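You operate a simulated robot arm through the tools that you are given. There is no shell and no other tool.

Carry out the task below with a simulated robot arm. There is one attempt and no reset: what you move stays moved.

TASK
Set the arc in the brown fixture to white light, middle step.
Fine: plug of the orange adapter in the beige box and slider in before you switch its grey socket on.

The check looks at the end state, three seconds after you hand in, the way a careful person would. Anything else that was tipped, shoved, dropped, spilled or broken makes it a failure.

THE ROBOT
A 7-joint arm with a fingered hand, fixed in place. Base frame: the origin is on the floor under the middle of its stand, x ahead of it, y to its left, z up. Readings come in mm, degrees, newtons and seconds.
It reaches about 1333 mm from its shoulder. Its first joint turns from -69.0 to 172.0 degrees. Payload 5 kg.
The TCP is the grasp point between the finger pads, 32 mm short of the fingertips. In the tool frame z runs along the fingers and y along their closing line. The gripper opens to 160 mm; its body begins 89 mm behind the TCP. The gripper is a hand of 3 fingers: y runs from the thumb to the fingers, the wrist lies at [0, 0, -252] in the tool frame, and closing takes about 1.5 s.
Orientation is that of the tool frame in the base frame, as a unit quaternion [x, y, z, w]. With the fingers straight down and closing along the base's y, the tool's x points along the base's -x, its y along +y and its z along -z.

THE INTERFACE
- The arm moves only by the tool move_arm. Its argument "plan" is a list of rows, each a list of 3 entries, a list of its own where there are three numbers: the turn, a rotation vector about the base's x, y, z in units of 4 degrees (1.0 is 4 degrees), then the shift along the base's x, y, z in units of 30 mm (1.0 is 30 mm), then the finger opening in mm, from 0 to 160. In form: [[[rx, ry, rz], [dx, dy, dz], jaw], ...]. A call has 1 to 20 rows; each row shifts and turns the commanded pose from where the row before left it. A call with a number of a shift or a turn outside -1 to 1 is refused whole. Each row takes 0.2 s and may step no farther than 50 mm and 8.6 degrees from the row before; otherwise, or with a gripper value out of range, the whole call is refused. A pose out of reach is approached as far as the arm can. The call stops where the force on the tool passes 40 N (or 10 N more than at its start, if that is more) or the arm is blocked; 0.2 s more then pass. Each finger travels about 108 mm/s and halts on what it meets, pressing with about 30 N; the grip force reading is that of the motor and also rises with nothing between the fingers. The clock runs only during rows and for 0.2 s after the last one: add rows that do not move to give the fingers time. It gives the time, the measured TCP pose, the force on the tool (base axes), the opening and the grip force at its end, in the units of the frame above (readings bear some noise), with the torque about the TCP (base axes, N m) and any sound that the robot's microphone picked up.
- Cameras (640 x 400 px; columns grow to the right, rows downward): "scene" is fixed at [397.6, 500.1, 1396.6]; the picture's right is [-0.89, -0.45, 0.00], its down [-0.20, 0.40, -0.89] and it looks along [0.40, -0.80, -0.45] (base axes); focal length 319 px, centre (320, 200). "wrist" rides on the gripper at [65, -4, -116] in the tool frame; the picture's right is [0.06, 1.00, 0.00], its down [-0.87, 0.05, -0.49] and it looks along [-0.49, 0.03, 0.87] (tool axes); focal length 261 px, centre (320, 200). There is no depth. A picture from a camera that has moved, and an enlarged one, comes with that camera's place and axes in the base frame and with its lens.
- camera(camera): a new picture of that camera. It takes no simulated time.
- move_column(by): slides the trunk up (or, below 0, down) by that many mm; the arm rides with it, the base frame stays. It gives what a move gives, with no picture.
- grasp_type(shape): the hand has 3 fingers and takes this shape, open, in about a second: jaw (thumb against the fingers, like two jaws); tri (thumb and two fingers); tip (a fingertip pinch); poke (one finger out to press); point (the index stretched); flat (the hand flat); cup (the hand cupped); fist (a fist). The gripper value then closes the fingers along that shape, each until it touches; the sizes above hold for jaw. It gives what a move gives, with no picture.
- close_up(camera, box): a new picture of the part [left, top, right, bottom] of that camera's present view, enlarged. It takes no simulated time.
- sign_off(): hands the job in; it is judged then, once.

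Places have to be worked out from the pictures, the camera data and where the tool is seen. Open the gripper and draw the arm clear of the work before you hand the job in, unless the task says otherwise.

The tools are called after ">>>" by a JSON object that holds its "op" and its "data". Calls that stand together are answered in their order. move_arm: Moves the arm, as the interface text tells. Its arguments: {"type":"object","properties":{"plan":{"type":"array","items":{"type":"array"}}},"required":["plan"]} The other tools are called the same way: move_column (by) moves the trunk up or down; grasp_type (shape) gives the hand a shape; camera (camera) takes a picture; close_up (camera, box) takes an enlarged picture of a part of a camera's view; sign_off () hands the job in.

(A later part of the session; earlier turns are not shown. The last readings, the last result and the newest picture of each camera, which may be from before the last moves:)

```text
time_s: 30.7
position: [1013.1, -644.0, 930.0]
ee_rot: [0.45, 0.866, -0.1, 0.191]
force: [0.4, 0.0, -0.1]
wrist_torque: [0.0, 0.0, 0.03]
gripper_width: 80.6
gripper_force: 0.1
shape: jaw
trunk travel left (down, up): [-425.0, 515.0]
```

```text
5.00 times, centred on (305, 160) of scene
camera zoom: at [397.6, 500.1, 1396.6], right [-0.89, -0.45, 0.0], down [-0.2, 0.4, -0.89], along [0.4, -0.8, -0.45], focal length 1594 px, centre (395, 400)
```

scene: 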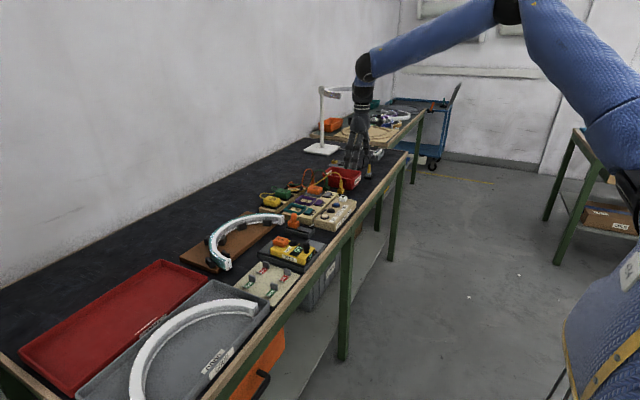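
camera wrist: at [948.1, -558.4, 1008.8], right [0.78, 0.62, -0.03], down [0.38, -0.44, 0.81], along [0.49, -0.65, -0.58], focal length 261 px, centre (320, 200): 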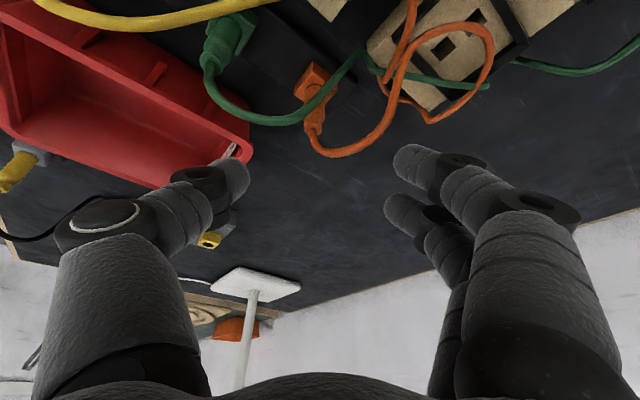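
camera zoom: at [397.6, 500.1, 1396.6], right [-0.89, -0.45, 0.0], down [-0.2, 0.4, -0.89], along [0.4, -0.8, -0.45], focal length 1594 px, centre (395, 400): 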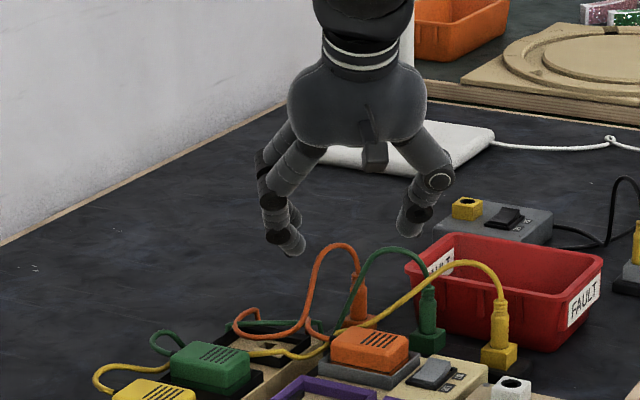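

Reached the hover at (1013, -644, 930) within reach. I'll zoom to check the plug's position relative to the fingers from this view.

>>> {"op": "close_up", "data": {"camera": "wrist", "box": [190, 40, 450, 240]}}

>>> {"op": "close_up", "data": {"camera": "scene", "box": [295, 150, 345, 195]}}

```text
2.00 times, centred on (320, 140) of wrist
camera zoom: at [948.1, -558.4, 1008.8], right [0.78, 0.62, -0.03], down [0.38, -0.44, 0.81], along [0.49, -0.65, -0.58], focal length 521 px, centre (320, 320)
```

zoom: 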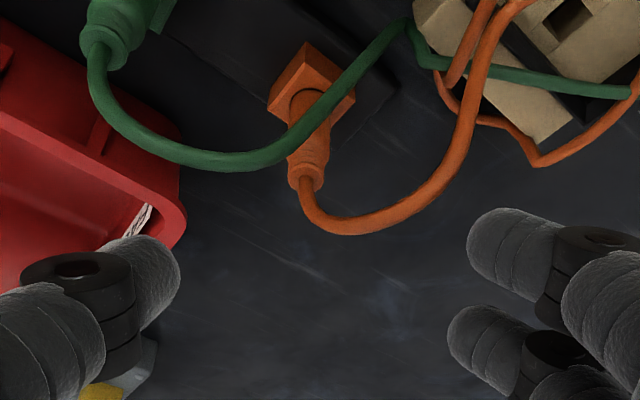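

```text
8.89 times, centred on (320, 172) of scene
camera zoom: at [397.6, 500.1, 1396.6], right [-0.89, -0.45, 0.0], down [-0.2, 0.4, -0.89], along [0.4, -0.8, -0.45], focal length 2834 px, centre (320, 444)
```

zoom: 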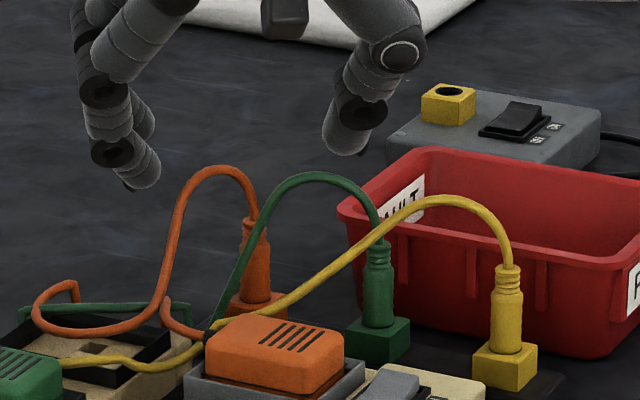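

The plug axis checks out at (1011, -652), z 828–871, and it sits inside the open jaw with both cables outside the fingers. I'll narrow to 70 mm and descend to about z=863, so the fingertips end just above the parking cube's top.

>>> {"op": "move_arm", "data": {"plan": [[[0, 0, 0], [0, 0, -0.4], 70], [[0, 0, 0], [0, 0, -0.5], 70], [[0, 0, 0], [0, 0, -0.5], 70], [[0, 0, 0], [0, 0, -0.5], 70], [[0, 0, 0], [0, 0, -0.3], 70], [[0, 0, 0], [0, 0, 0], 70]]}}

>>> {"op": "camera", "data": {"camera": "wrist"}}

>>> {"op": "close_up", "data": {"camera": "scene", "box": [280, 140, 350, 195]}}

```text
time_s: 32.1
position: [1013.2, -644.7, 862.8]
ee_rot: [0.451, 0.866, -0.101, 0.192]
force: [-0.4, -0.8, 0.4]
wrist_torque: [0.01, -0.01, -0.04]
gripper_width: 70.5
gripper_force: 0.1
shape: jaw
trunk travel left (down, up): [-425.0, 515.0]
```

```text
taken
camera wrist: at [948.5, -559.0, 941.8], right [0.78, 0.62, -0.03], down [0.38, -0.44, 0.81], along [0.49, -0.65, -0.58], focal length 261 px, centre (320, 200)
```

wrist: 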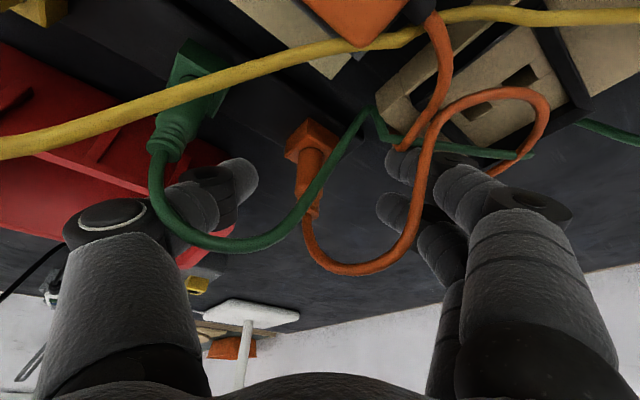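

```text
7.27 times, centred on (315, 168) of scene
camera zoom: at [397.6, 500.1, 1396.6], right [-0.89, -0.45, 0.0], down [-0.2, 0.4, -0.89], along [0.4, -0.8, -0.45], focal length 2319 px, centre (356, 436)
```

zoom: 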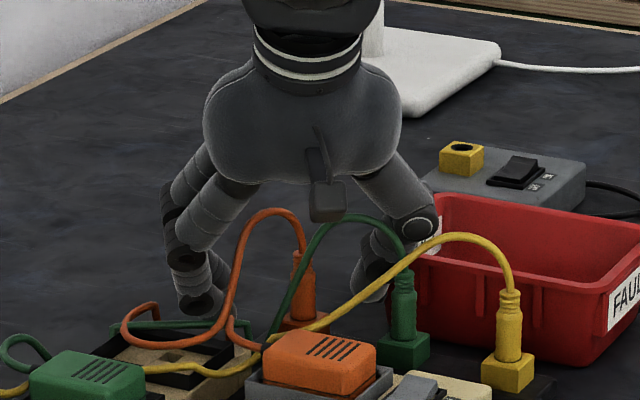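

No contact and the plug sits between thumb and fingers. I'll centre the TCP on the plug axis while narrowing to about 26 mm, then look again before the final squeeze.

>>> {"op": "move_arm", "data": {"plan": [[[0, 0, 0], [-0.1, -0.04, 0], 55], [[0, 0, 0], [-0.09, -0.04, 0], 40], [[0, 0, 0], [0, 0, 0], 28], [[0, 0, 0], [0, 0, 0], 26], [[0, 0, 0], [0, 0, 0], 26]]}}

>>> {"op": "camera", "data": {"camera": "wrist"}}

>>> {"op": "close_up", "data": {"camera": "wrist", "box": [230, 90, 410, 280]}}

>>> {"op": "close_up", "data": {"camera": "scene", "box": [290, 155, 340, 190]}}

```text
time_s: 33.3
position: [1007.8, -645.6, 864.6]
ee_rot: [0.449, 0.867, -0.1, 0.192]
force: [1.2, -0.4, -0.1]
wrist_torque: [-0.02, 0.0, 0.02]
gripper_width: 26.6
gripper_force: 0.1
shape: jaw
trunk travel left (down, up): [-425.0, 515.0]
```

```text
taken
camera wrist: at [943.0, -561.1, 942.3], right [0.78, 0.62, -0.03], down [0.38, -0.44, 0.81], along [0.49, -0.65, -0.58], focal length 261 px, centre (320, 200)
```

wrist: 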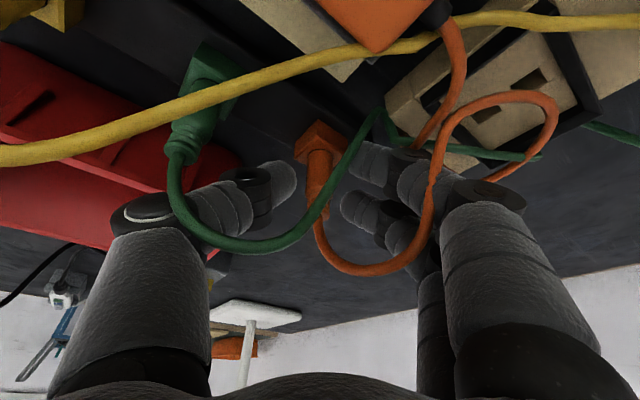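

```text
2.11 times, centred on (320, 185) of wrist
camera zoom: at [943.0, -561.1, 942.3], right [0.78, 0.62, -0.03], down [0.38, -0.44, 0.81], along [0.49, -0.65, -0.58], focal length 549 px, centre (320, 232)
```

zoom: 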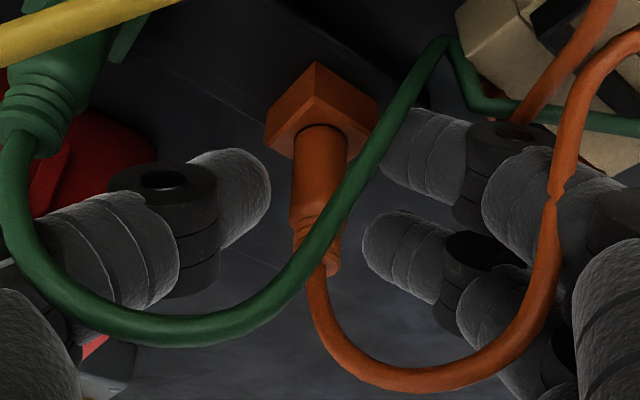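

```text
11.43 times, centred on (315, 172) of scene
camera zoom: at [397.6, 500.1, 1396.6], right [-0.89, -0.45, 0.0], down [-0.2, 0.4, -0.89], along [0.4, -0.8, -0.45], focal length 3644 px, centre (377, 514)
```

zoom: 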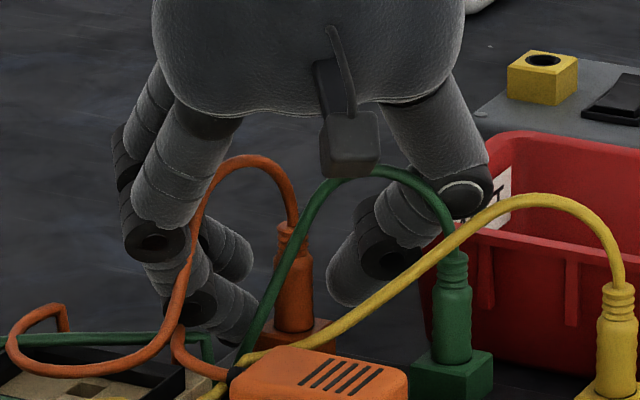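

The plug is centred between thumb and fingers, with no contact. One finger sits a few mm lower than the other because of the tilt, so I'll raise 4 mm to clear the parking cube and then close on the plug.

>>> {"op": "move_arm", "data": {"plan": [[[0, 0, 0], [0, 0, 0.13], 26], [[0, 0, 0], [0, 0, 0], 22], [[0, 0, 0], [0, 0, 0], 18], [[0, 0, 0], [0, 0, 0], 14], [[0, 0, 0], [0, 0, 0], 8], [[0, 0, 0], [0, 0, 0], 4], [[0, 0, 0], [0, 0, 0], 4]]}}

>>> {"op": "close_up", "data": {"camera": "wrist", "box": [230, 90, 410, 280]}}

>>> {"op": "close_up", "data": {"camera": "scene", "box": [290, 155, 340, 190]}}

```text
time_s: 34.9
position: [1008.6, -645.6, 867.1]
ee_rot: [0.45, 0.867, -0.101, 0.192]
force: [-2.5, 1.7, -0.5]
wrist_torque: [0.11, 0.11, 0.01]
gripper_width: 0.4
gripper_force: 30.2
shape: jaw
trunk travel left (down, up): [-425.0, 515.0]
```

```text
2.11 times, centred on (320, 185) of wrist
camera zoom: at [942.7, -560.9, 945.8], right [0.78, 0.62, -0.03], down [0.38, -0.44, 0.81], along [0.49, -0.65, -0.58], focal length 549 px, centre (320, 232)
```

zoom: 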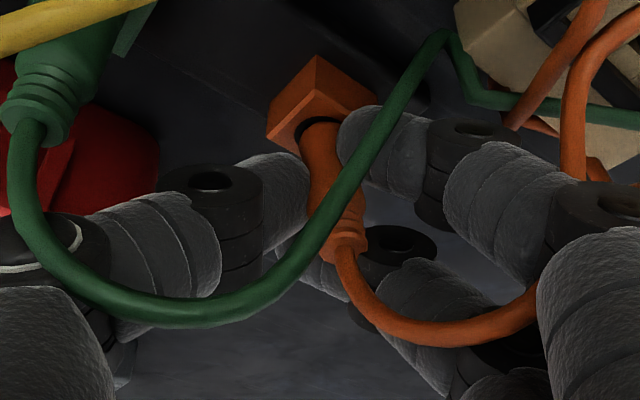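

```text
11.43 times, centred on (315, 172) of scene
camera zoom: at [397.6, 500.1, 1396.6], right [-0.89, -0.45, 0.0], down [-0.2, 0.4, -0.89], along [0.4, -0.8, -0.45], focal length 3644 px, centre (377, 514)
```

zoom: 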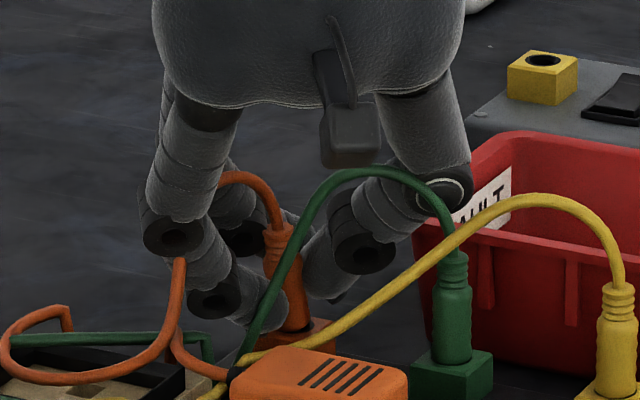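

The gripper reads 30 N on the plug; the plug has leaned a little toward the fingers but looks captured between thumb and both fingers. I'll lift just 12 mm straight up and check that it follows.

>>> {"op": "move_arm", "data": {"plan": [[[0, 0, 0], [0, 0, 0.1], 0], [[0, 0, 0], [0, 0, 0.15], 0], [[0, 0, 0], [0, 0, 0.15], 0], [[0, 0, 0], [0, 0, 0], 0]]}}

>>> {"op": "close_up", "data": {"camera": "wrist", "box": [230, 90, 410, 280]}}

>>> {"op": "close_up", "data": {"camera": "scene", "box": [290, 155, 340, 190]}}

```text
time_s: 35.9
position: [1006.8, -646.5, 879.9]
ee_rot: [0.45, 0.866, -0.101, 0.192]
force: [-0.8, -0.1, 0.4]
wrist_torque: [-0.01, -0.05, 0.0]
gripper_width: 0.0
gripper_force: 30.0
shape: jaw
trunk travel left (down, up): [-425.0, 515.0]
```

```text
2.11 times, centred on (320, 185) of wrist
camera zoom: at [943.0, -560.7, 957.2], right [0.78, 0.62, -0.03], down [0.38, -0.44, 0.81], along [0.49, -0.65, -0.58], focal length 549 px, centre (320, 232)
```

zoom: 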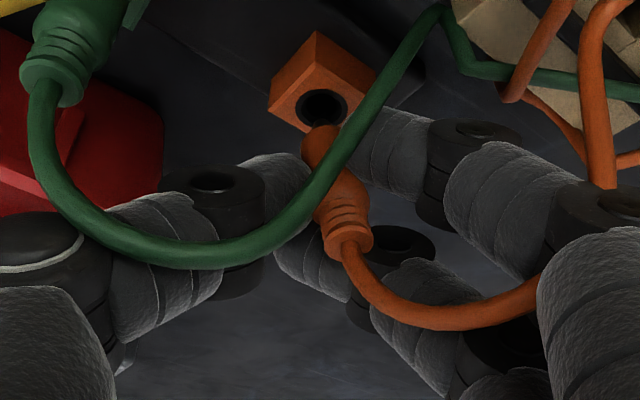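

```text
11.43 times, centred on (315, 172) of scene
camera zoom: at [397.6, 500.1, 1396.6], right [-0.89, -0.45, 0.0], down [-0.2, 0.4, -0.89], along [0.4, -0.8, -0.45], focal length 3644 px, centre (377, 514)
```

zoom: 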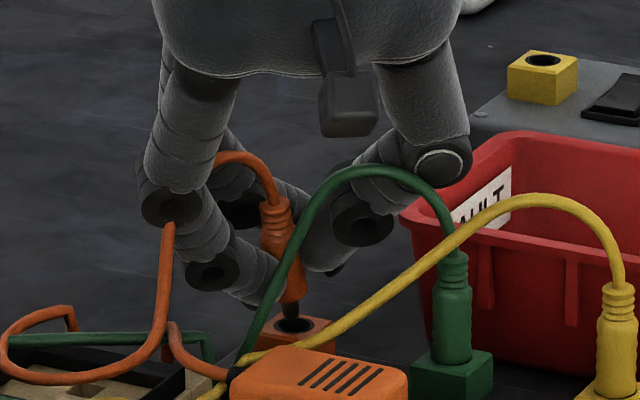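

The plug has come out of its cube and is held well. The green arch lies between here and the jack, so I'll lift straight up with the trunk by 95 mm to carry the plug's pin above both cable arches before moving sideways.

>>> {"op": "move_column", "data": {"by": 95}}

>>> {"op": "camera", "data": {"camera": "wrist"}}

>>> {"op": "close_up", "data": {"camera": "scene", "box": [270, 120, 350, 190]}}

```text
time_s: 37.2
position: [1007.6, -646.2, 971.6]
ee_rot: [0.45, 0.867, -0.1, 0.192]
force: [0.0, 0.0, 0.1]
wrist_torque: [-0.02, 0.01, 0.03]
gripper_width: 0.1
gripper_force: 29.6
shape: jaw
trunk travel left (down, up): [-520.0, 420.0]
```

```text
taken
camera wrist: at [943.1, -560.9, 1051.7], right [0.78, 0.62, -0.03], down [0.38, -0.44, 0.81], along [0.49, -0.65, -0.58], focal length 261 px, centre (320, 200)
```

wrist: 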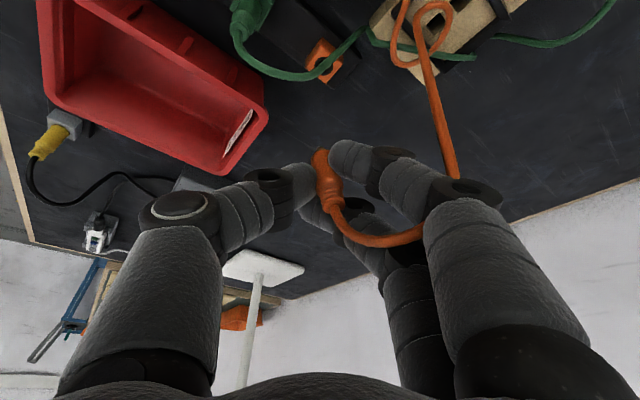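

```text
5.71 times, centred on (310, 155) of scene
camera zoom: at [397.6, 500.1, 1396.6], right [-0.89, -0.45, 0.0], down [-0.2, 0.4, -0.89], along [0.4, -0.8, -0.45], focal length 1822 px, centre (377, 457)
```

zoom: 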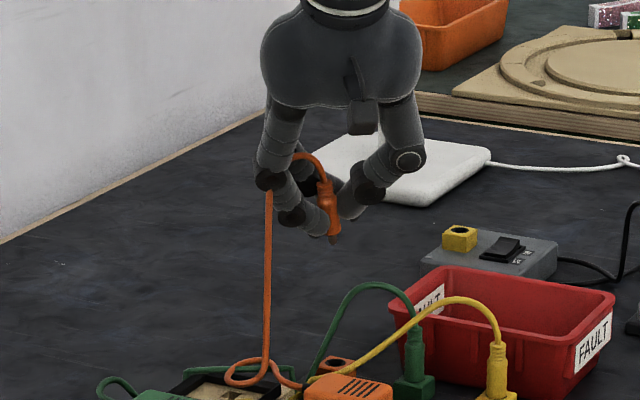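

The plug is held with its pin pointing down and the other cables are undisturbed. I'll zoom in to measure the plug's lean in the hand.

>>> {"op": "close_up", "data": {"camera": "scene", "box": [305, 140, 335, 170]}}

>>> {"op": "close_up", "data": {"camera": "wrist", "box": [270, 120, 410, 260]}}

```text
13.33 times, centred on (320, 155) of scene
camera zoom: at [397.6, 500.1, 1396.6], right [-0.89, -0.45, 0.0], down [-0.2, 0.4, -0.89], along [0.4, -0.8, -0.45], focal length 4251 px, centre (320, 800)
```

zoom: 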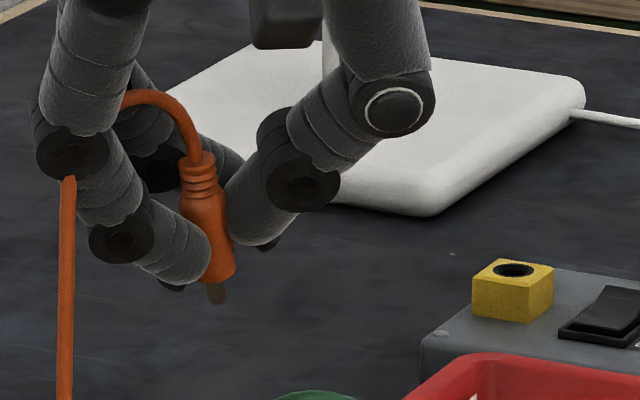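

```text
2.86 times, centred on (340, 190) of wrist
camera zoom: at [943.1, -560.9, 1051.7], right [0.78, 0.62, -0.03], down [0.38, -0.44, 0.81], along [0.49, -0.65, -0.58], focal length 745 px, centre (263, 229)
```

zoom: 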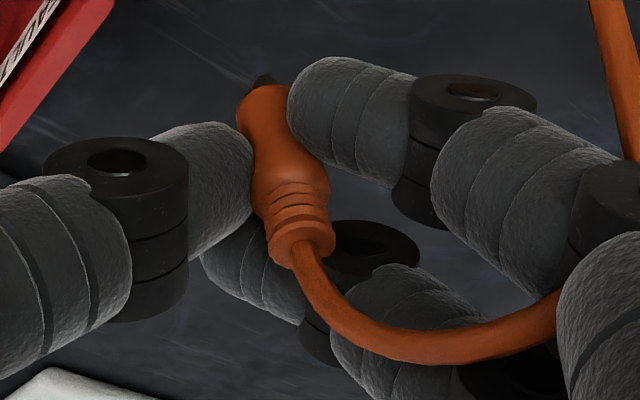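

Triangulating both views: pin tip at (1013.4, -656.2, 922.8), rib end at (1014.4, -645.1, 975.9), so the plug leans 11.8° about x. I'll rotate the hand by that amount to make the plug vertical, then carry it at this height to above the jack.

>>> {"op": "move_arm", "data": {"plan": [[[0.98, -0.087, 0], [0, 0, 0.2], 0], [[0.98, -0.087, 0], [0, 0, 0.1], 0], [[0.98, -0.087, 0], [0, 0, 0], 0], [[0, 0, 0], [-0.812, 0.413, 0], 0], [[0, 0, 0], [-0.812, 0.413, 0], 0], [[0, 0, 0], [-0.812, 0.413, 0], 0], [[0, 0, 0], [-0.812, 0.413, 0], 0], [[0, 0, 0], [-0.812, 0.413, 0], 0], [[0, 0, 0], [-0.812, 0.413, 0], 0], [[0, 0, 0], [-0.812, 0.413, 0], 0], [[0, 0, 0], [-0.812, 0.413, 0], 0], [[0, 0, 0], [0, 0, 0], 0]]}}

>>> {"op": "camera", "data": {"camera": "wrist"}}

>>> {"op": "camera", "data": {"camera": "scene"}}

>>> {"op": "close_up", "data": {"camera": "scene", "box": [300, 130, 400, 210]}}

```text
time_s: 39.8
position: [813.1, -546.3, 982.4]
ee_rot: [0.467, 0.871, -0.007, 0.153]
force: [0.2, 0.0, -0.5]
wrist_torque: [-0.03, -0.03, -0.02]
gripper_width: 0.1
gripper_force: 30.5
shape: jaw
trunk travel left (down, up): [-520.0, 420.0]
```

```text
taken
camera wrist: at [745.8, -479.6, 1074.9], right [0.78, 0.61, 0.11], down [0.37, -0.6, 0.71], along [0.5, -0.52, -0.69], focal length 261 px, centre (320, 200)
```

wrist: 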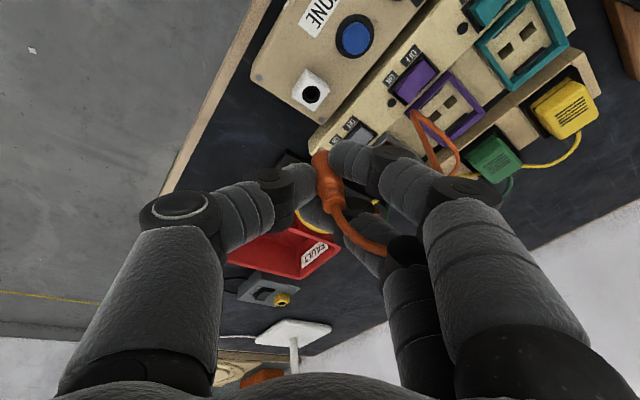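

```text
taken
```

scene: 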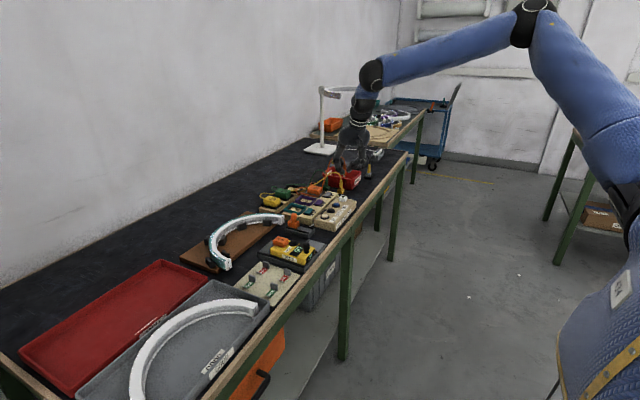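

```text
5.00 times, centred on (350, 170) of scene
camera zoom: at [397.6, 500.1, 1396.6], right [-0.89, -0.45, 0.0], down [-0.2, 0.4, -0.89], along [0.4, -0.8, -0.45], focal length 1594 px, centre (170, 350)
```

zoom: 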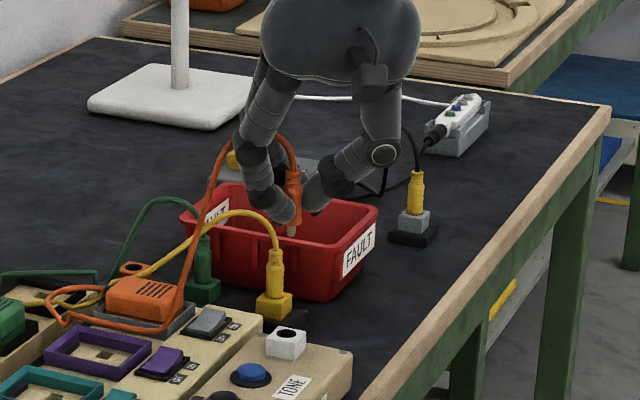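

The plug now looks vertical and hangs near the jack. I'll zoom both views to measure the pin tip against the jack hole before lowering.

>>> {"op": "close_up", "data": {"camera": "scene", "box": [340, 155, 390, 205]}}

>>> {"op": "close_up", "data": {"camera": "wrist", "box": [270, 60, 390, 220]}}

```text
8.00 times, centred on (365, 180) of scene
camera zoom: at [397.6, 500.1, 1396.6], right [-0.89, -0.45, 0.0], down [-0.2, 0.4, -0.89], along [0.4, -0.8, -0.45], focal length 2551 px, centre (-40, 360)
```

zoom: 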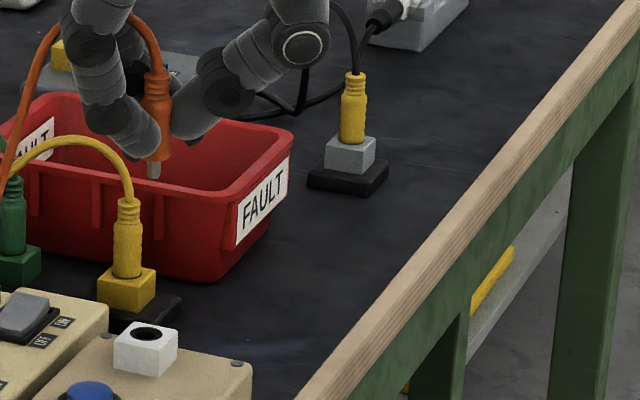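

```text
2.50 times, centred on (330, 140) of wrist
camera zoom: at [745.8, -479.6, 1074.9], right [0.78, 0.61, 0.11], down [0.37, -0.6, 0.71], along [0.5, -0.52, -0.69], focal length 652 px, centre (295, 350)
```

zoom: 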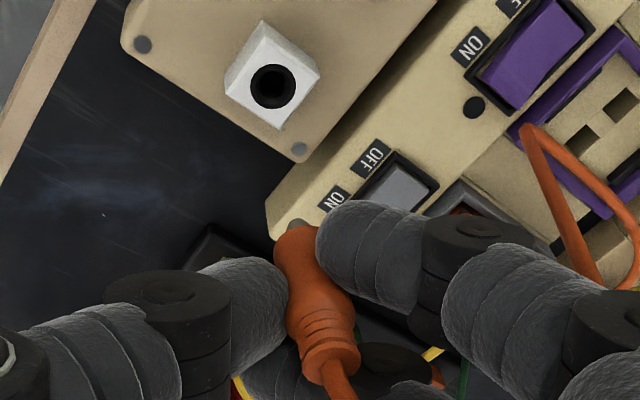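

The pin tip is at (820, -547.8, 931) and the jack hole at about (820.4, -546.9, 850), with the plug only 1–2° off vertical. I'll apply a 1° and sub-millimetre correction and lower 65 mm, leaving the pin about 15 mm above the hole for a last check.

>>> {"op": "move_arm", "data": {"plan": [[[0.25, 0, 0], [0.017, 0, -0.4], 0], [[0, 0, 0], [0, 0, -0.5], 0], [[0, 0, 0], [0, 0, -0.5], 0], [[0, 0, 0], [0, 0, -0.5], 0], [[0, 0, 0], [0, 0, -0.27], 0], [[0, 0, 0], [0, 0, 0], 0]]}}

>>> {"op": "close_up", "data": {"camera": "scene", "box": [340, 165, 380, 205]}}

>>> {"op": "close_up", "data": {"camera": "wrist", "box": [250, 80, 410, 240]}}

```text
time_s: 41.2
position: [812.8, -547.4, 918.0]
ee_rot: [0.469, 0.871, -0.001, 0.148]
force: [0.5, -0.2, 0.0]
wrist_torque: [-0.01, -0.01, -0.02]
gripper_width: 0.0
gripper_force: 29.6
shape: jaw
trunk travel left (down, up): [-520.0, 420.0]
```

```text
10.00 times, centred on (360, 185) of scene
camera zoom: at [397.6, 500.1, 1396.6], right [-0.89, -0.45, 0.0], down [-0.2, 0.4, -0.89], along [0.4, -0.8, -0.45], focal length 3189 px, centre (-80, 350)
```

zoom: 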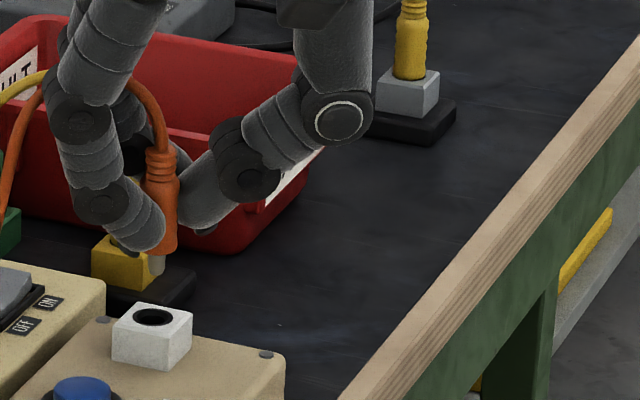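

```text
2.50 times, centred on (330, 160) of wrist
camera zoom: at [745.4, -481.0, 1012.8], right [0.78, 0.61, 0.12], down [0.37, -0.61, 0.7], along [0.5, -0.5, -0.7], focal length 652 px, centre (295, 300)
```

zoom: 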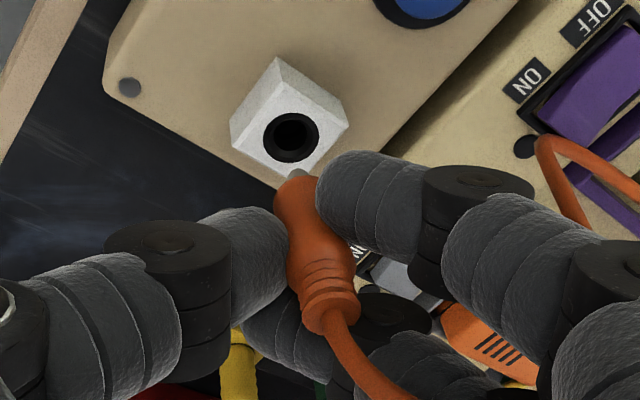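

The tip (820.3, -546.4, 868) and hole (820.6, -546.8, 849.5) agree within half a millimetre. I'll descend slowly so the pin enters the hole, watching the force.

>>> {"op": "move_arm", "data": {"plan": [[[0, 0, 0], [0, 0, -0.3], 0], [[0, 0, 0], [0, 0, -0.2], 0], [[0, 0, 0], [0, 0, -0.15], 0], [[0, 0, 0], [0, 0, -0.1], 0], [[0, 0, 0], [0, 0, 0], 0]]}}

>>> {"op": "close_up", "data": {"camera": "scene", "box": [340, 170, 380, 210]}}

>>> {"op": "close_up", "data": {"camera": "wrist", "box": [250, 100, 410, 240]}}

```text
time_s: 42.4
position: [812.9, -547.3, 894.7]
ee_rot: [0.47, 0.87, 0.0, 0.148]
force: [-0.4, -0.3, 0.3]
wrist_torque: [-0.02, 0.03, 0.03]
gripper_width: 0.0
gripper_force: 29.8
shape: jaw
trunk travel left (down, up): [-520.0, 420.0]
```

```text
10.00 times, centred on (360, 190) of scene
camera zoom: at [397.6, 500.1, 1396.6], right [-0.89, -0.45, 0.0], down [-0.2, 0.4, -0.89], along [0.4, -0.8, -0.45], focal length 3189 px, centre (-80, 300)
```

zoom: 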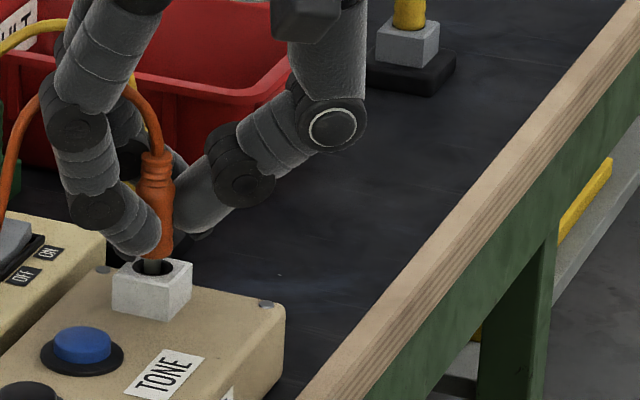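

```text
2.86 times, centred on (330, 170) of wrist
camera zoom: at [746.5, -481.4, 989.3], right [0.78, 0.61, 0.12], down [0.37, -0.61, 0.7], along [0.5, -0.5, -0.7], focal length 745 px, centre (291, 286)
```

zoom: 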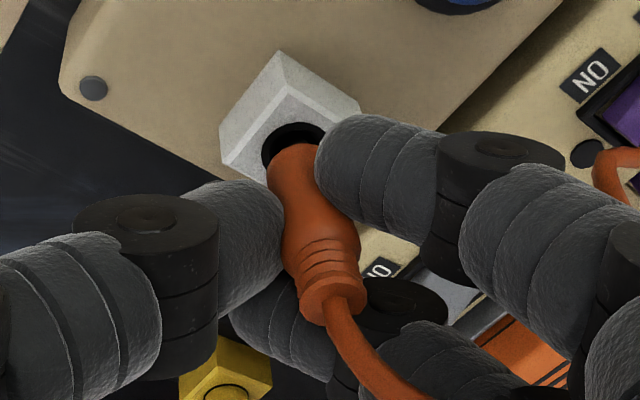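

The pin is about 4–5 mm into the jack with no side force. I'll push down the remaining ~6 mm in small steps until it seats.

>>> {"op": "move_arm", "data": {"plan": [[[0, 0, 0], [0, 0, -0.07], 0], [[0, 0, 0], [0, 0, -0.07], 0], [[0, 0, 0], [0, 0, -0.06], 0], [[0, 0, 0], [0, 0, 0], 0]]}}

>>> {"op": "close_up", "data": {"camera": "scene", "box": [340, 170, 380, 210]}}

>>> {"op": "close_up", "data": {"camera": "wrist", "box": [250, 100, 410, 240]}}

```text
time_s: 43.4
position: [812.9, -547.8, 890.1]
ee_rot: [0.469, 0.871, 0.001, 0.148]
force: [0.4, -0.4, 2.6]
wrist_torque: [-0.03, -0.02, 0.0]
gripper_width: 0.1
gripper_force: 30.1
shape: jaw
trunk travel left (down, up): [-520.0, 420.0]
```

```text
10.00 times, centred on (360, 190) of scene
camera zoom: at [397.6, 500.1, 1396.6], right [-0.89, -0.45, 0.0], down [-0.2, 0.4, -0.89], along [0.4, -0.8, -0.45], focal length 3189 px, centre (-80, 300)
```

zoom: 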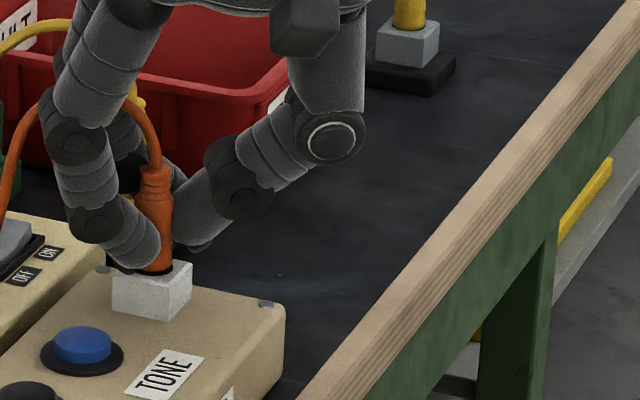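

```text
2.86 times, centred on (330, 170) of wrist
camera zoom: at [746.3, -480.7, 984.1], right [0.78, 0.61, 0.12], down [0.36, -0.61, 0.7], along [0.5, -0.5, -0.7], focal length 745 px, centre (291, 286)
```

zoom: 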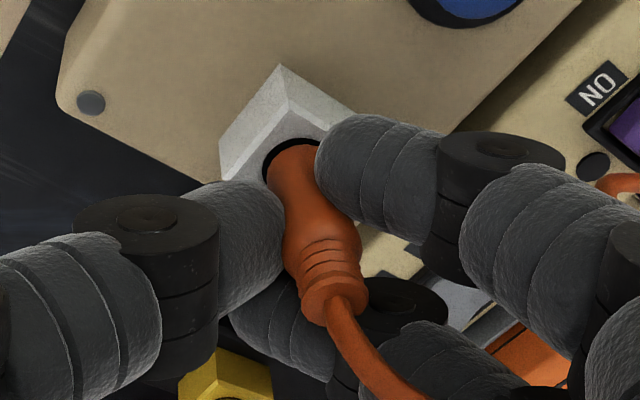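

A light 2.6 N resistance says it's nearly seated, and the body is almost on the cube. I'll press another 2–3 mm gently to seat it fully.

>>> {"op": "move_arm", "data": {"plan": [[[0, 0, 0], [0, 0, -0.05], 0], [[0, 0, 0], [0, 0, -0.05], 0], [[0, 0, 0], [0, 0, 0], 0]]}}

>>> {"op": "close_up", "data": {"camera": "scene", "box": [345, 180, 375, 205]}}

>>> {"op": "close_up", "data": {"camera": "wrist", "box": [290, 110, 360, 200]}}

```text
time_s: 44.2
position: [812.8, -547.3, 887.3]
ee_rot: [0.47, 0.87, 0.0, 0.148]
force: [4.4, -9.6, 13.2]
wrist_torque: [-0.02, -0.09, -0.02]
gripper_width: 0.3
gripper_force: 29.9
shape: jaw
trunk travel left (down, up): [-520.0, 420.0]
```

```text
16.00 times, centred on (360, 192) of scene
camera zoom: at [397.6, 500.1, 1396.6], right [-0.89, -0.45, 0.0], down [-0.2, 0.4, -0.89], along [0.4, -0.8, -0.45], focal length 5102 px, centre (-320, 320)
```

zoom: 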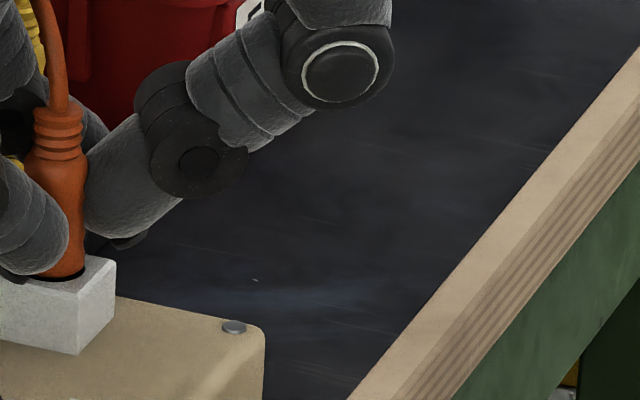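

```text
4.44 times, centred on (325, 155) of wrist
camera zoom: at [746.3, -481.5, 982.1], right [0.78, 0.61, 0.12], down [0.36, -0.61, 0.7], along [0.5, -0.51, -0.7], focal length 1158 px, centre (298, 400)
```

zoom: 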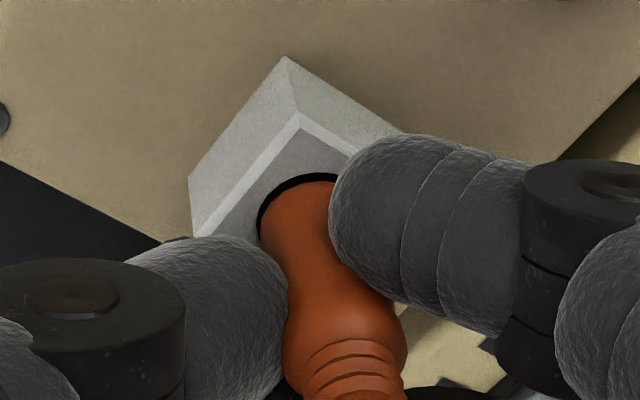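

Resistance rose to about 13 N and the plug body now sits down in the jack's rim, so it's seated. I'll open the fingers gently and check that the plug stands on its own.

>>> {"op": "move_arm", "data": {"plan": [[[0, 0, 0], [0, 0, 0], 10], [[0, 0, 0], [0, 0, 0], 20], [[0, 0, 0], [0, 0, 0], 30], [[0, 0, 0], [0, 0, 0], 40], [[0, 0, 0], [0, 0, 0], 50], [[0, 0, 0], [0, 0, 0], 50]]}}

>>> {"op": "close_up", "data": {"camera": "scene", "box": [335, 165, 385, 210]}}

>>> {"op": "camera", "data": {"camera": "wrist"}}

```text
time_s: 45.6
position: [812.5, -547.1, 887.3]
ee_rot: [0.47, 0.87, 0.001, 0.148]
force: [0.7, 0.6, 0.2]
wrist_torque: [-0.04, -0.01, -0.06]
gripper_width: 49.5
gripper_force: 0.0
shape: jaw
trunk travel left (down, up): [-520.0, 420.0]
```

```text
8.89 times, centred on (360, 188) of scene
camera zoom: at [397.6, 500.1, 1396.6], right [-0.89, -0.45, 0.0], down [-0.2, 0.4, -0.89], along [0.4, -0.8, -0.45], focal length 2834 px, centre (-36, 311)
```

zoom: 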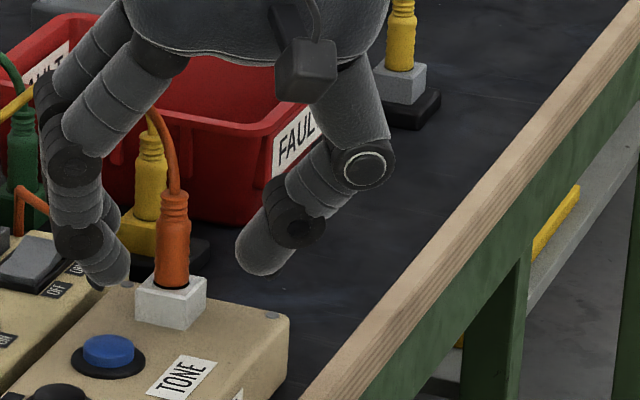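

```text
taken
camera wrist: at [746.4, -481.0, 980.9], right [0.78, 0.61, 0.12], down [0.37, -0.61, 0.7], along [0.5, -0.5, -0.7], focal length 261 px, centre (320, 200)
```

wrist: 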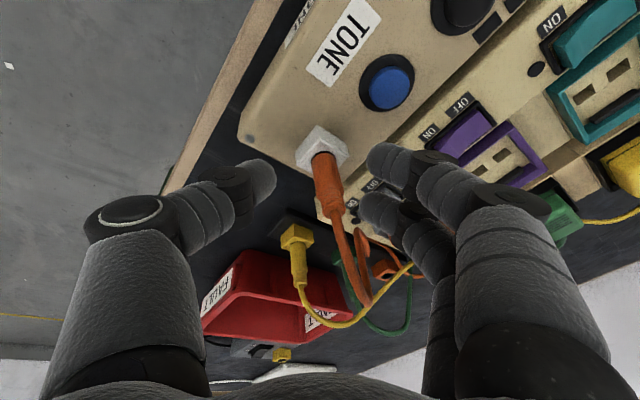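

The orange plug stands upright in the jack by itself with its cable running free. I'll lift the open hand straight up, clear of the plug and cable.

>>> {"op": "move_arm", "data": {"plan": [[[0, 0, 0], [0, 0, 0.3], 60], [[0, 0, 0], [0, 0, 0.5], 60], [[0, 0, 0], [0, 0, 0.6], 60], [[0, 0, 0], [0, 0, 0.7], 60], [[0, 0, 0], [0, 0, 0.7], 60], [[0, 0, 0], [0, 0, 0.7], 60], [[0, 0, 0], [0, 0, 0.7], 60]]}}

>>> {"op": "camera", "data": {"camera": "wrist"}}

>>> {"op": "close_up", "data": {"camera": "scene", "box": [290, 130, 390, 220]}}

```text
time_s: 47.2
position: [811.7, -547.5, 1011.9]
ee_rot: [0.468, 0.871, 0.0, 0.147]
force: [0.8, 0.4, -0.3]
wrist_torque: [0.02, 0.0, -0.03]
gripper_width: 59.5
gripper_force: 0.1
shape: jaw
trunk travel left (down, up): [-520.0, 420.0]
```

```text
taken
camera wrist: at [745.7, -480.5, 1106.8], right [0.78, 0.61, 0.12], down [0.37, -0.61, 0.7], along [0.5, -0.5, -0.7], focal length 261 px, centre (320, 200)
```

wrist: 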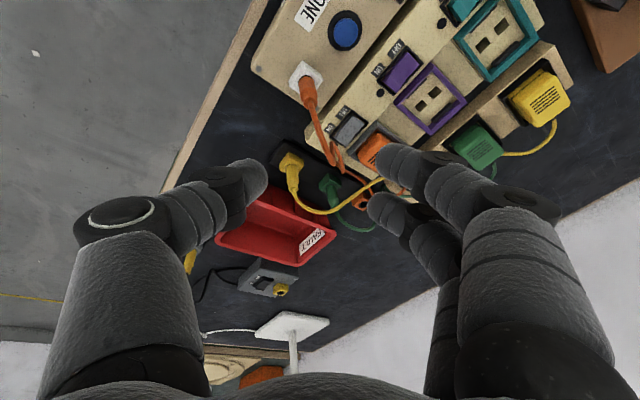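

```text
4.44 times, centred on (340, 175) of scene
camera zoom: at [397.6, 500.1, 1396.6], right [-0.89, -0.45, 0.0], down [-0.2, 0.4, -0.89], along [0.4, -0.8, -0.45], focal length 1417 px, centre (231, 311)
```

zoom: 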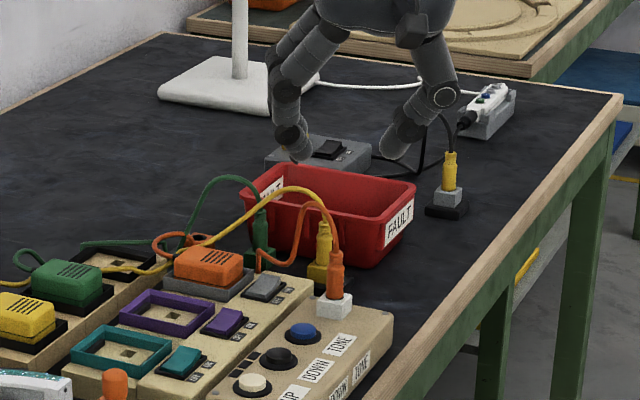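

The plug is in place and nothing else moved. Now I'll straighten the hand back to vertical, undo the yaw, and travel at this height to the slider for the next step.

>>> {"op": "move_arm", "data": {"plan": [[[0.51, 0.93, 0], [0, 0.2, 0.2], 100], [[0.51, 0.93, 0], [0, 0.2, 0.2], 100], [[0.51, 0.93, 0], [0, 0.2, 0.2], 100], [[0.51, 0.93, 0], [0, 0.2, 0], 100], [[0, 0, 0.98], [-0.07, 0.5, 0], 100], [[0, 0, 0.98], [-0.07, 0.5, 0], 100], [[0, 0, 0.98], [-0.07, 0.5, 0], 100], [[0, 0, 0.98], [-0.07, 0.5, 0], 100], [[0, 0, 0.98], [-0.07, 0.5, 0], 100], [[0, 0, 0.98], [-0.07, 0.5, 0], 100], [[0, 0, 0.98], [-0.07, 0.5, 0], 100], [[0, 0, 0.98], [-0.07, 0.5, 0], 100], [[0, 0, 0.98], [-0.07, 0.5, 0], 100], [[0, 0, 0.98], [-0.07, 0.5, 0], 100], [[0, 0, 0.98], [-0.07, 0.5, 0], 100], [[0, 0, 0.98], [-0.07, 0.5, 0], 100], [[0, 0, 0.98], [-0.07, 0.5, 0], 100], [[0, 0, 0.98], [-0.07, 0.5, 0], 100]]}}

>>> {"op": "grasp_type", "data": {"shape": "poke"}}

>>> {"op": "camera", "data": {"camera": "wrist"}}

>>> {"op": "close_up", "data": {"camera": "scene", "box": [250, 80, 400, 240]}}

```text
time_s: 51.0
position: [784.9, -312.7, 1029.8]
ee_rot: [0.015, 1.0, 0.002, -0.001]
force: [0.0, 0.4, 0.6]
wrist_torque: [-0.03, -0.01, -0.03]
gripper_width: 99.5
gripper_force: 0.0
shape: jaw
trunk travel left (down, up): [-520.0, 420.0]
```

```text
time_s: 51.9
position: [783.3, -313.7, 1029.9]
ee_rot: [0.016, 1.0, 0.002, 0.0]
force: [0.1, 0.0, -0.3]
wrist_torque: [0.02, -0.02, -0.02]
gripper_width: 0.1
gripper_force: 0.0
shape: poke
trunk travel left (down, up): [-520.0, 420.0]
```

```text
taken
camera wrist: at [719.1, -316.4, 1145.8], right [-0.03, 1.0, 0.0], down [0.87, 0.02, 0.49], along [0.49, 0.02, -0.87], focal length 261 px, centre (320, 200)
```

wrist: 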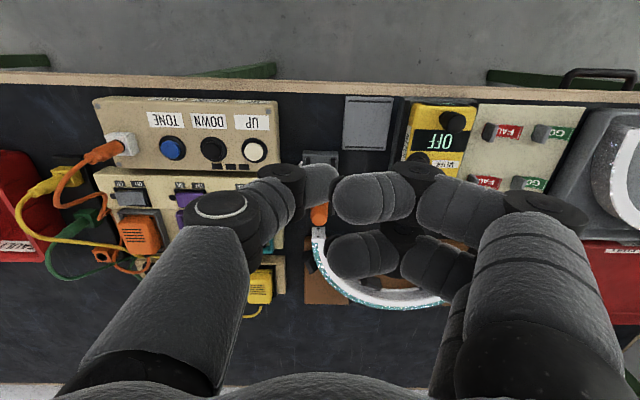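

```text
2.50 times, centred on (325, 160) of scene
camera zoom: at [397.6, 500.1, 1396.6], right [-0.89, -0.45, 0.0], down [-0.2, 0.4, -0.89], along [0.4, -0.8, -0.45], focal length 797 px, centre (308, 300)
```

zoom: 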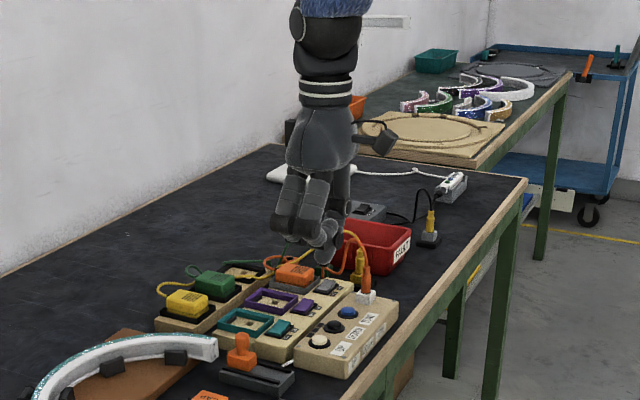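

In "poke" the thumb is extended and the two fingers are curled. I'll zoom in on the thumb tip in both views to find where it sits relative to the TCP.

>>> {"op": "close_up", "data": {"camera": "wrist", "box": [260, 140, 420, 260]}}

>>> {"op": "close_up", "data": {"camera": "scene", "box": [295, 105, 355, 155]}}

>>> {"op": "close_up", "data": {"camera": "scene", "box": [260, 190, 340, 250]}}

```text
3.33 times, centred on (340, 200) of wrist
camera zoom: at [719.1, -316.4, 1145.8], right [-0.03, 1.0, 0.0], down [0.87, 0.02, 0.49], along [0.49, 0.02, -0.87], focal length 869 px, centre (253, 200)
```

zoom: 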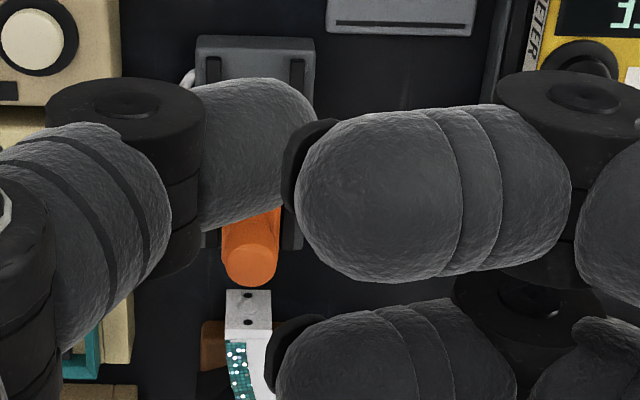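

```text
8.00 times, centred on (325, 130) of scene
camera zoom: at [397.6, 500.1, 1396.6], right [-0.89, -0.45, 0.0], down [-0.2, 0.4, -0.89], along [0.4, -0.8, -0.45], focal length 2551 px, centre (280, 760)
```

zoom: 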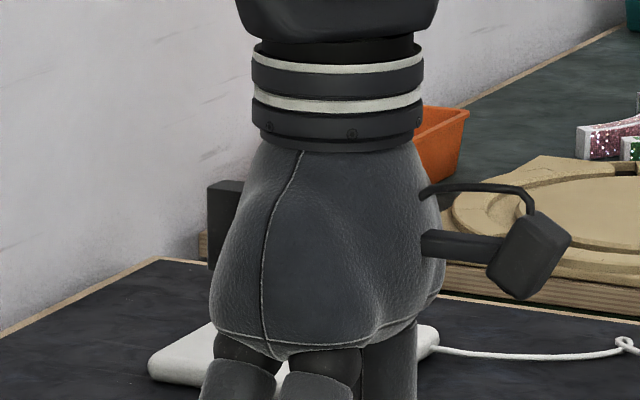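

```text
6.67 times, centred on (300, 220) of scene
camera zoom: at [397.6, 500.1, 1396.6], right [-0.89, -0.45, 0.0], down [-0.2, 0.4, -0.89], along [0.4, -0.8, -0.45], focal length 2126 px, centre (453, 67)
```

zoom: 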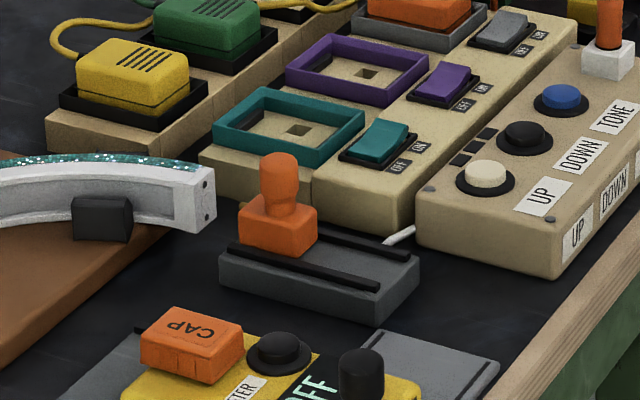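

I need the lower part of the hand in the scene view to judge how far the thumb tip extends below the curled fingers.

>>> {"op": "close_up", "data": {"camera": "scene", "box": [300, 140, 350, 190]}}

>>> {"op": "grasp_type", "data": {"shape": "point"}}

>>> {"op": "camera", "data": {"camera": "wrist"}}

>>> {"op": "close_up", "data": {"camera": "scene", "box": [300, 140, 350, 190]}}

```text
8.00 times, centred on (325, 165) of scene
camera zoom: at [397.6, 500.1, 1396.6], right [-0.89, -0.45, 0.0], down [-0.2, 0.4, -0.89], along [0.4, -0.8, -0.45], focal length 2551 px, centre (280, 480)
```

zoom: 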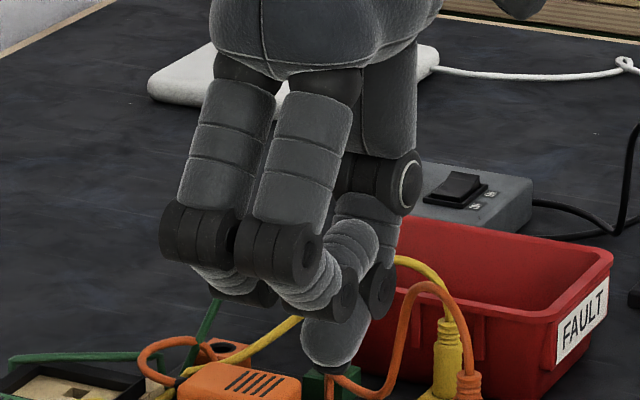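

```text
time_s: 52.8
position: [784.5, -312.5, 1028.8]
ee_rot: [0.016, 1.0, 0.002, 0.001]
force: [0.2, 0.9, 0.4]
wrist_torque: [-0.01, 0.06, -0.01]
gripper_width: 0.0
gripper_force: 0.1
shape: point
trunk travel left (down, up): [-520.0, 420.0]
```

```text
taken
camera wrist: at [719.1, -316.5, 1145.8], right [-0.03, 1.0, 0.0], down [0.87, 0.02, 0.49], along [0.49, 0.02, -0.87], focal length 261 px, centre (320, 200)
```

wrist: 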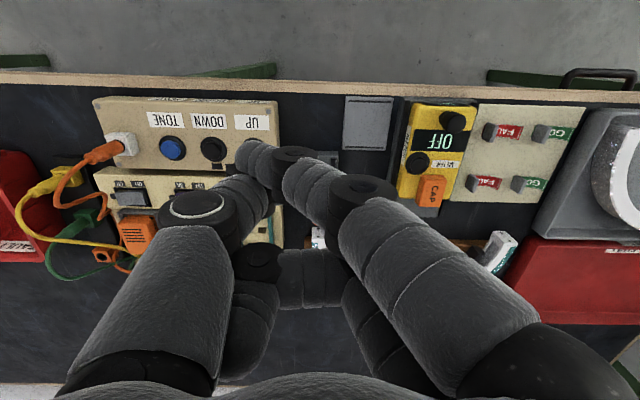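

```text
8.00 times, centred on (325, 165) of scene
camera zoom: at [397.6, 500.1, 1396.6], right [-0.89, -0.45, 0.0], down [-0.2, 0.4, -0.89], along [0.4, -0.8, -0.45], focal length 2551 px, centre (280, 480)
```

zoom: 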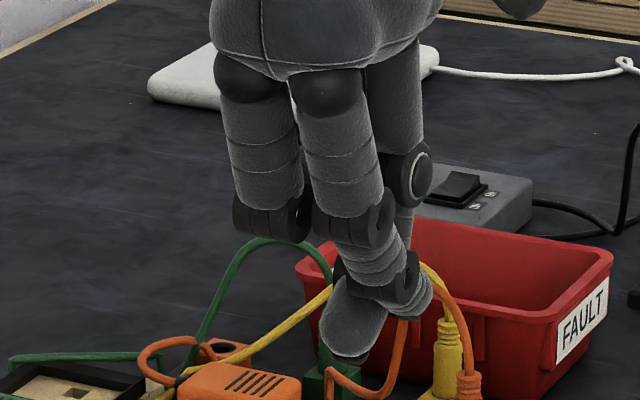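

"Poke" is the better tool: the thumb tip sits about 32 mm below the TCP on its axis, with the curled fingers some 25 mm higher. I'll go back to poke and bring the thumb down behind the slider knob (knob about (903, -311), block x 891–921, arc face near x=949).

>>> {"op": "grasp_type", "data": {"shape": "poke"}}

>>> {"op": "move_arm", "data": {"plan": [[[0, 0, 0], [0.9, 0.1, 0], 0], [[0, 0, 0], [0.9, 0.1, 0], 0], [[0, 0, 0], [0.7, 0.1, 0], 0], [[0, 0, 0], [0, 0, -0.9], 0], [[0, 0, 0], [0, 0, -0.9], 0], [[0, 0, 0], [0, 0, -0.9], 0], [[0, 0, 0], [0, 0, -0.5], 0], [[0, 0, 0], [0, 0, 0], 0]]}}

>>> {"op": "camera", "data": {"camera": "wrist"}}

>>> {"op": "close_up", "data": {"camera": "scene", "box": [260, 180, 340, 240]}}

```text
time_s: 53.7
position: [783.5, -313.0, 1028.5]
ee_rot: [0.015, 1.0, 0.001, 0.001]
force: [-0.5, -0.3, 0.5]
wrist_torque: [-0.02, 0.0, 0.01]
gripper_width: 0.3
gripper_force: 0.0
shape: poke
trunk travel left (down, up): [-520.0, 420.0]
```

```text
time_s: 55.5
position: [857.3, -303.7, 933.7]
ee_rot: [0.015, 1.0, 0.002, 0.0]
force: [0.2, -0.7, 0.0]
wrist_torque: [0.01, 0.02, -0.02]
gripper_width: 0.1
gripper_force: 30.0
shape: jaw
trunk travel left (down, up): [-520.0, 420.0]
```

```text
taken
camera wrist: at [792.7, -307.1, 1050.6], right [-0.03, 1.0, 0.0], down [0.87, 0.03, 0.49], along [0.49, 0.02, -0.87], focal length 261 px, centre (320, 200)
```

wrist: 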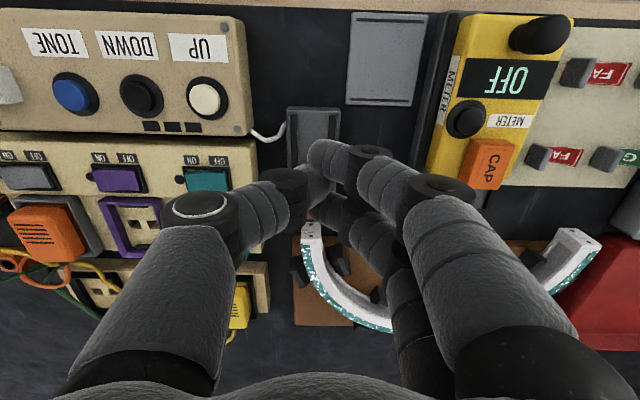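

```text
6.67 times, centred on (300, 210) of scene
camera zoom: at [397.6, 500.1, 1396.6], right [-0.89, -0.45, 0.0], down [-0.2, 0.4, -0.89], along [0.4, -0.8, -0.45], focal length 2126 px, centre (453, 133)
```

zoom: 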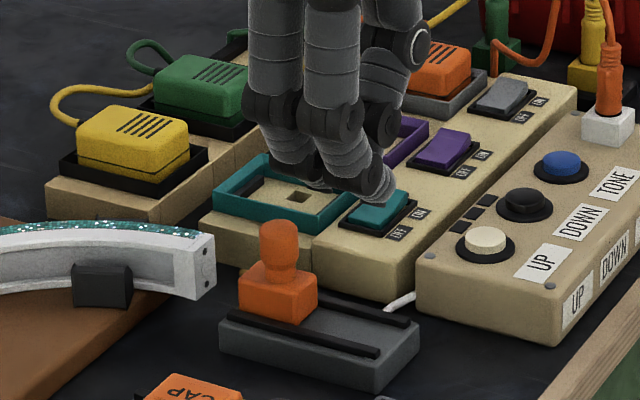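

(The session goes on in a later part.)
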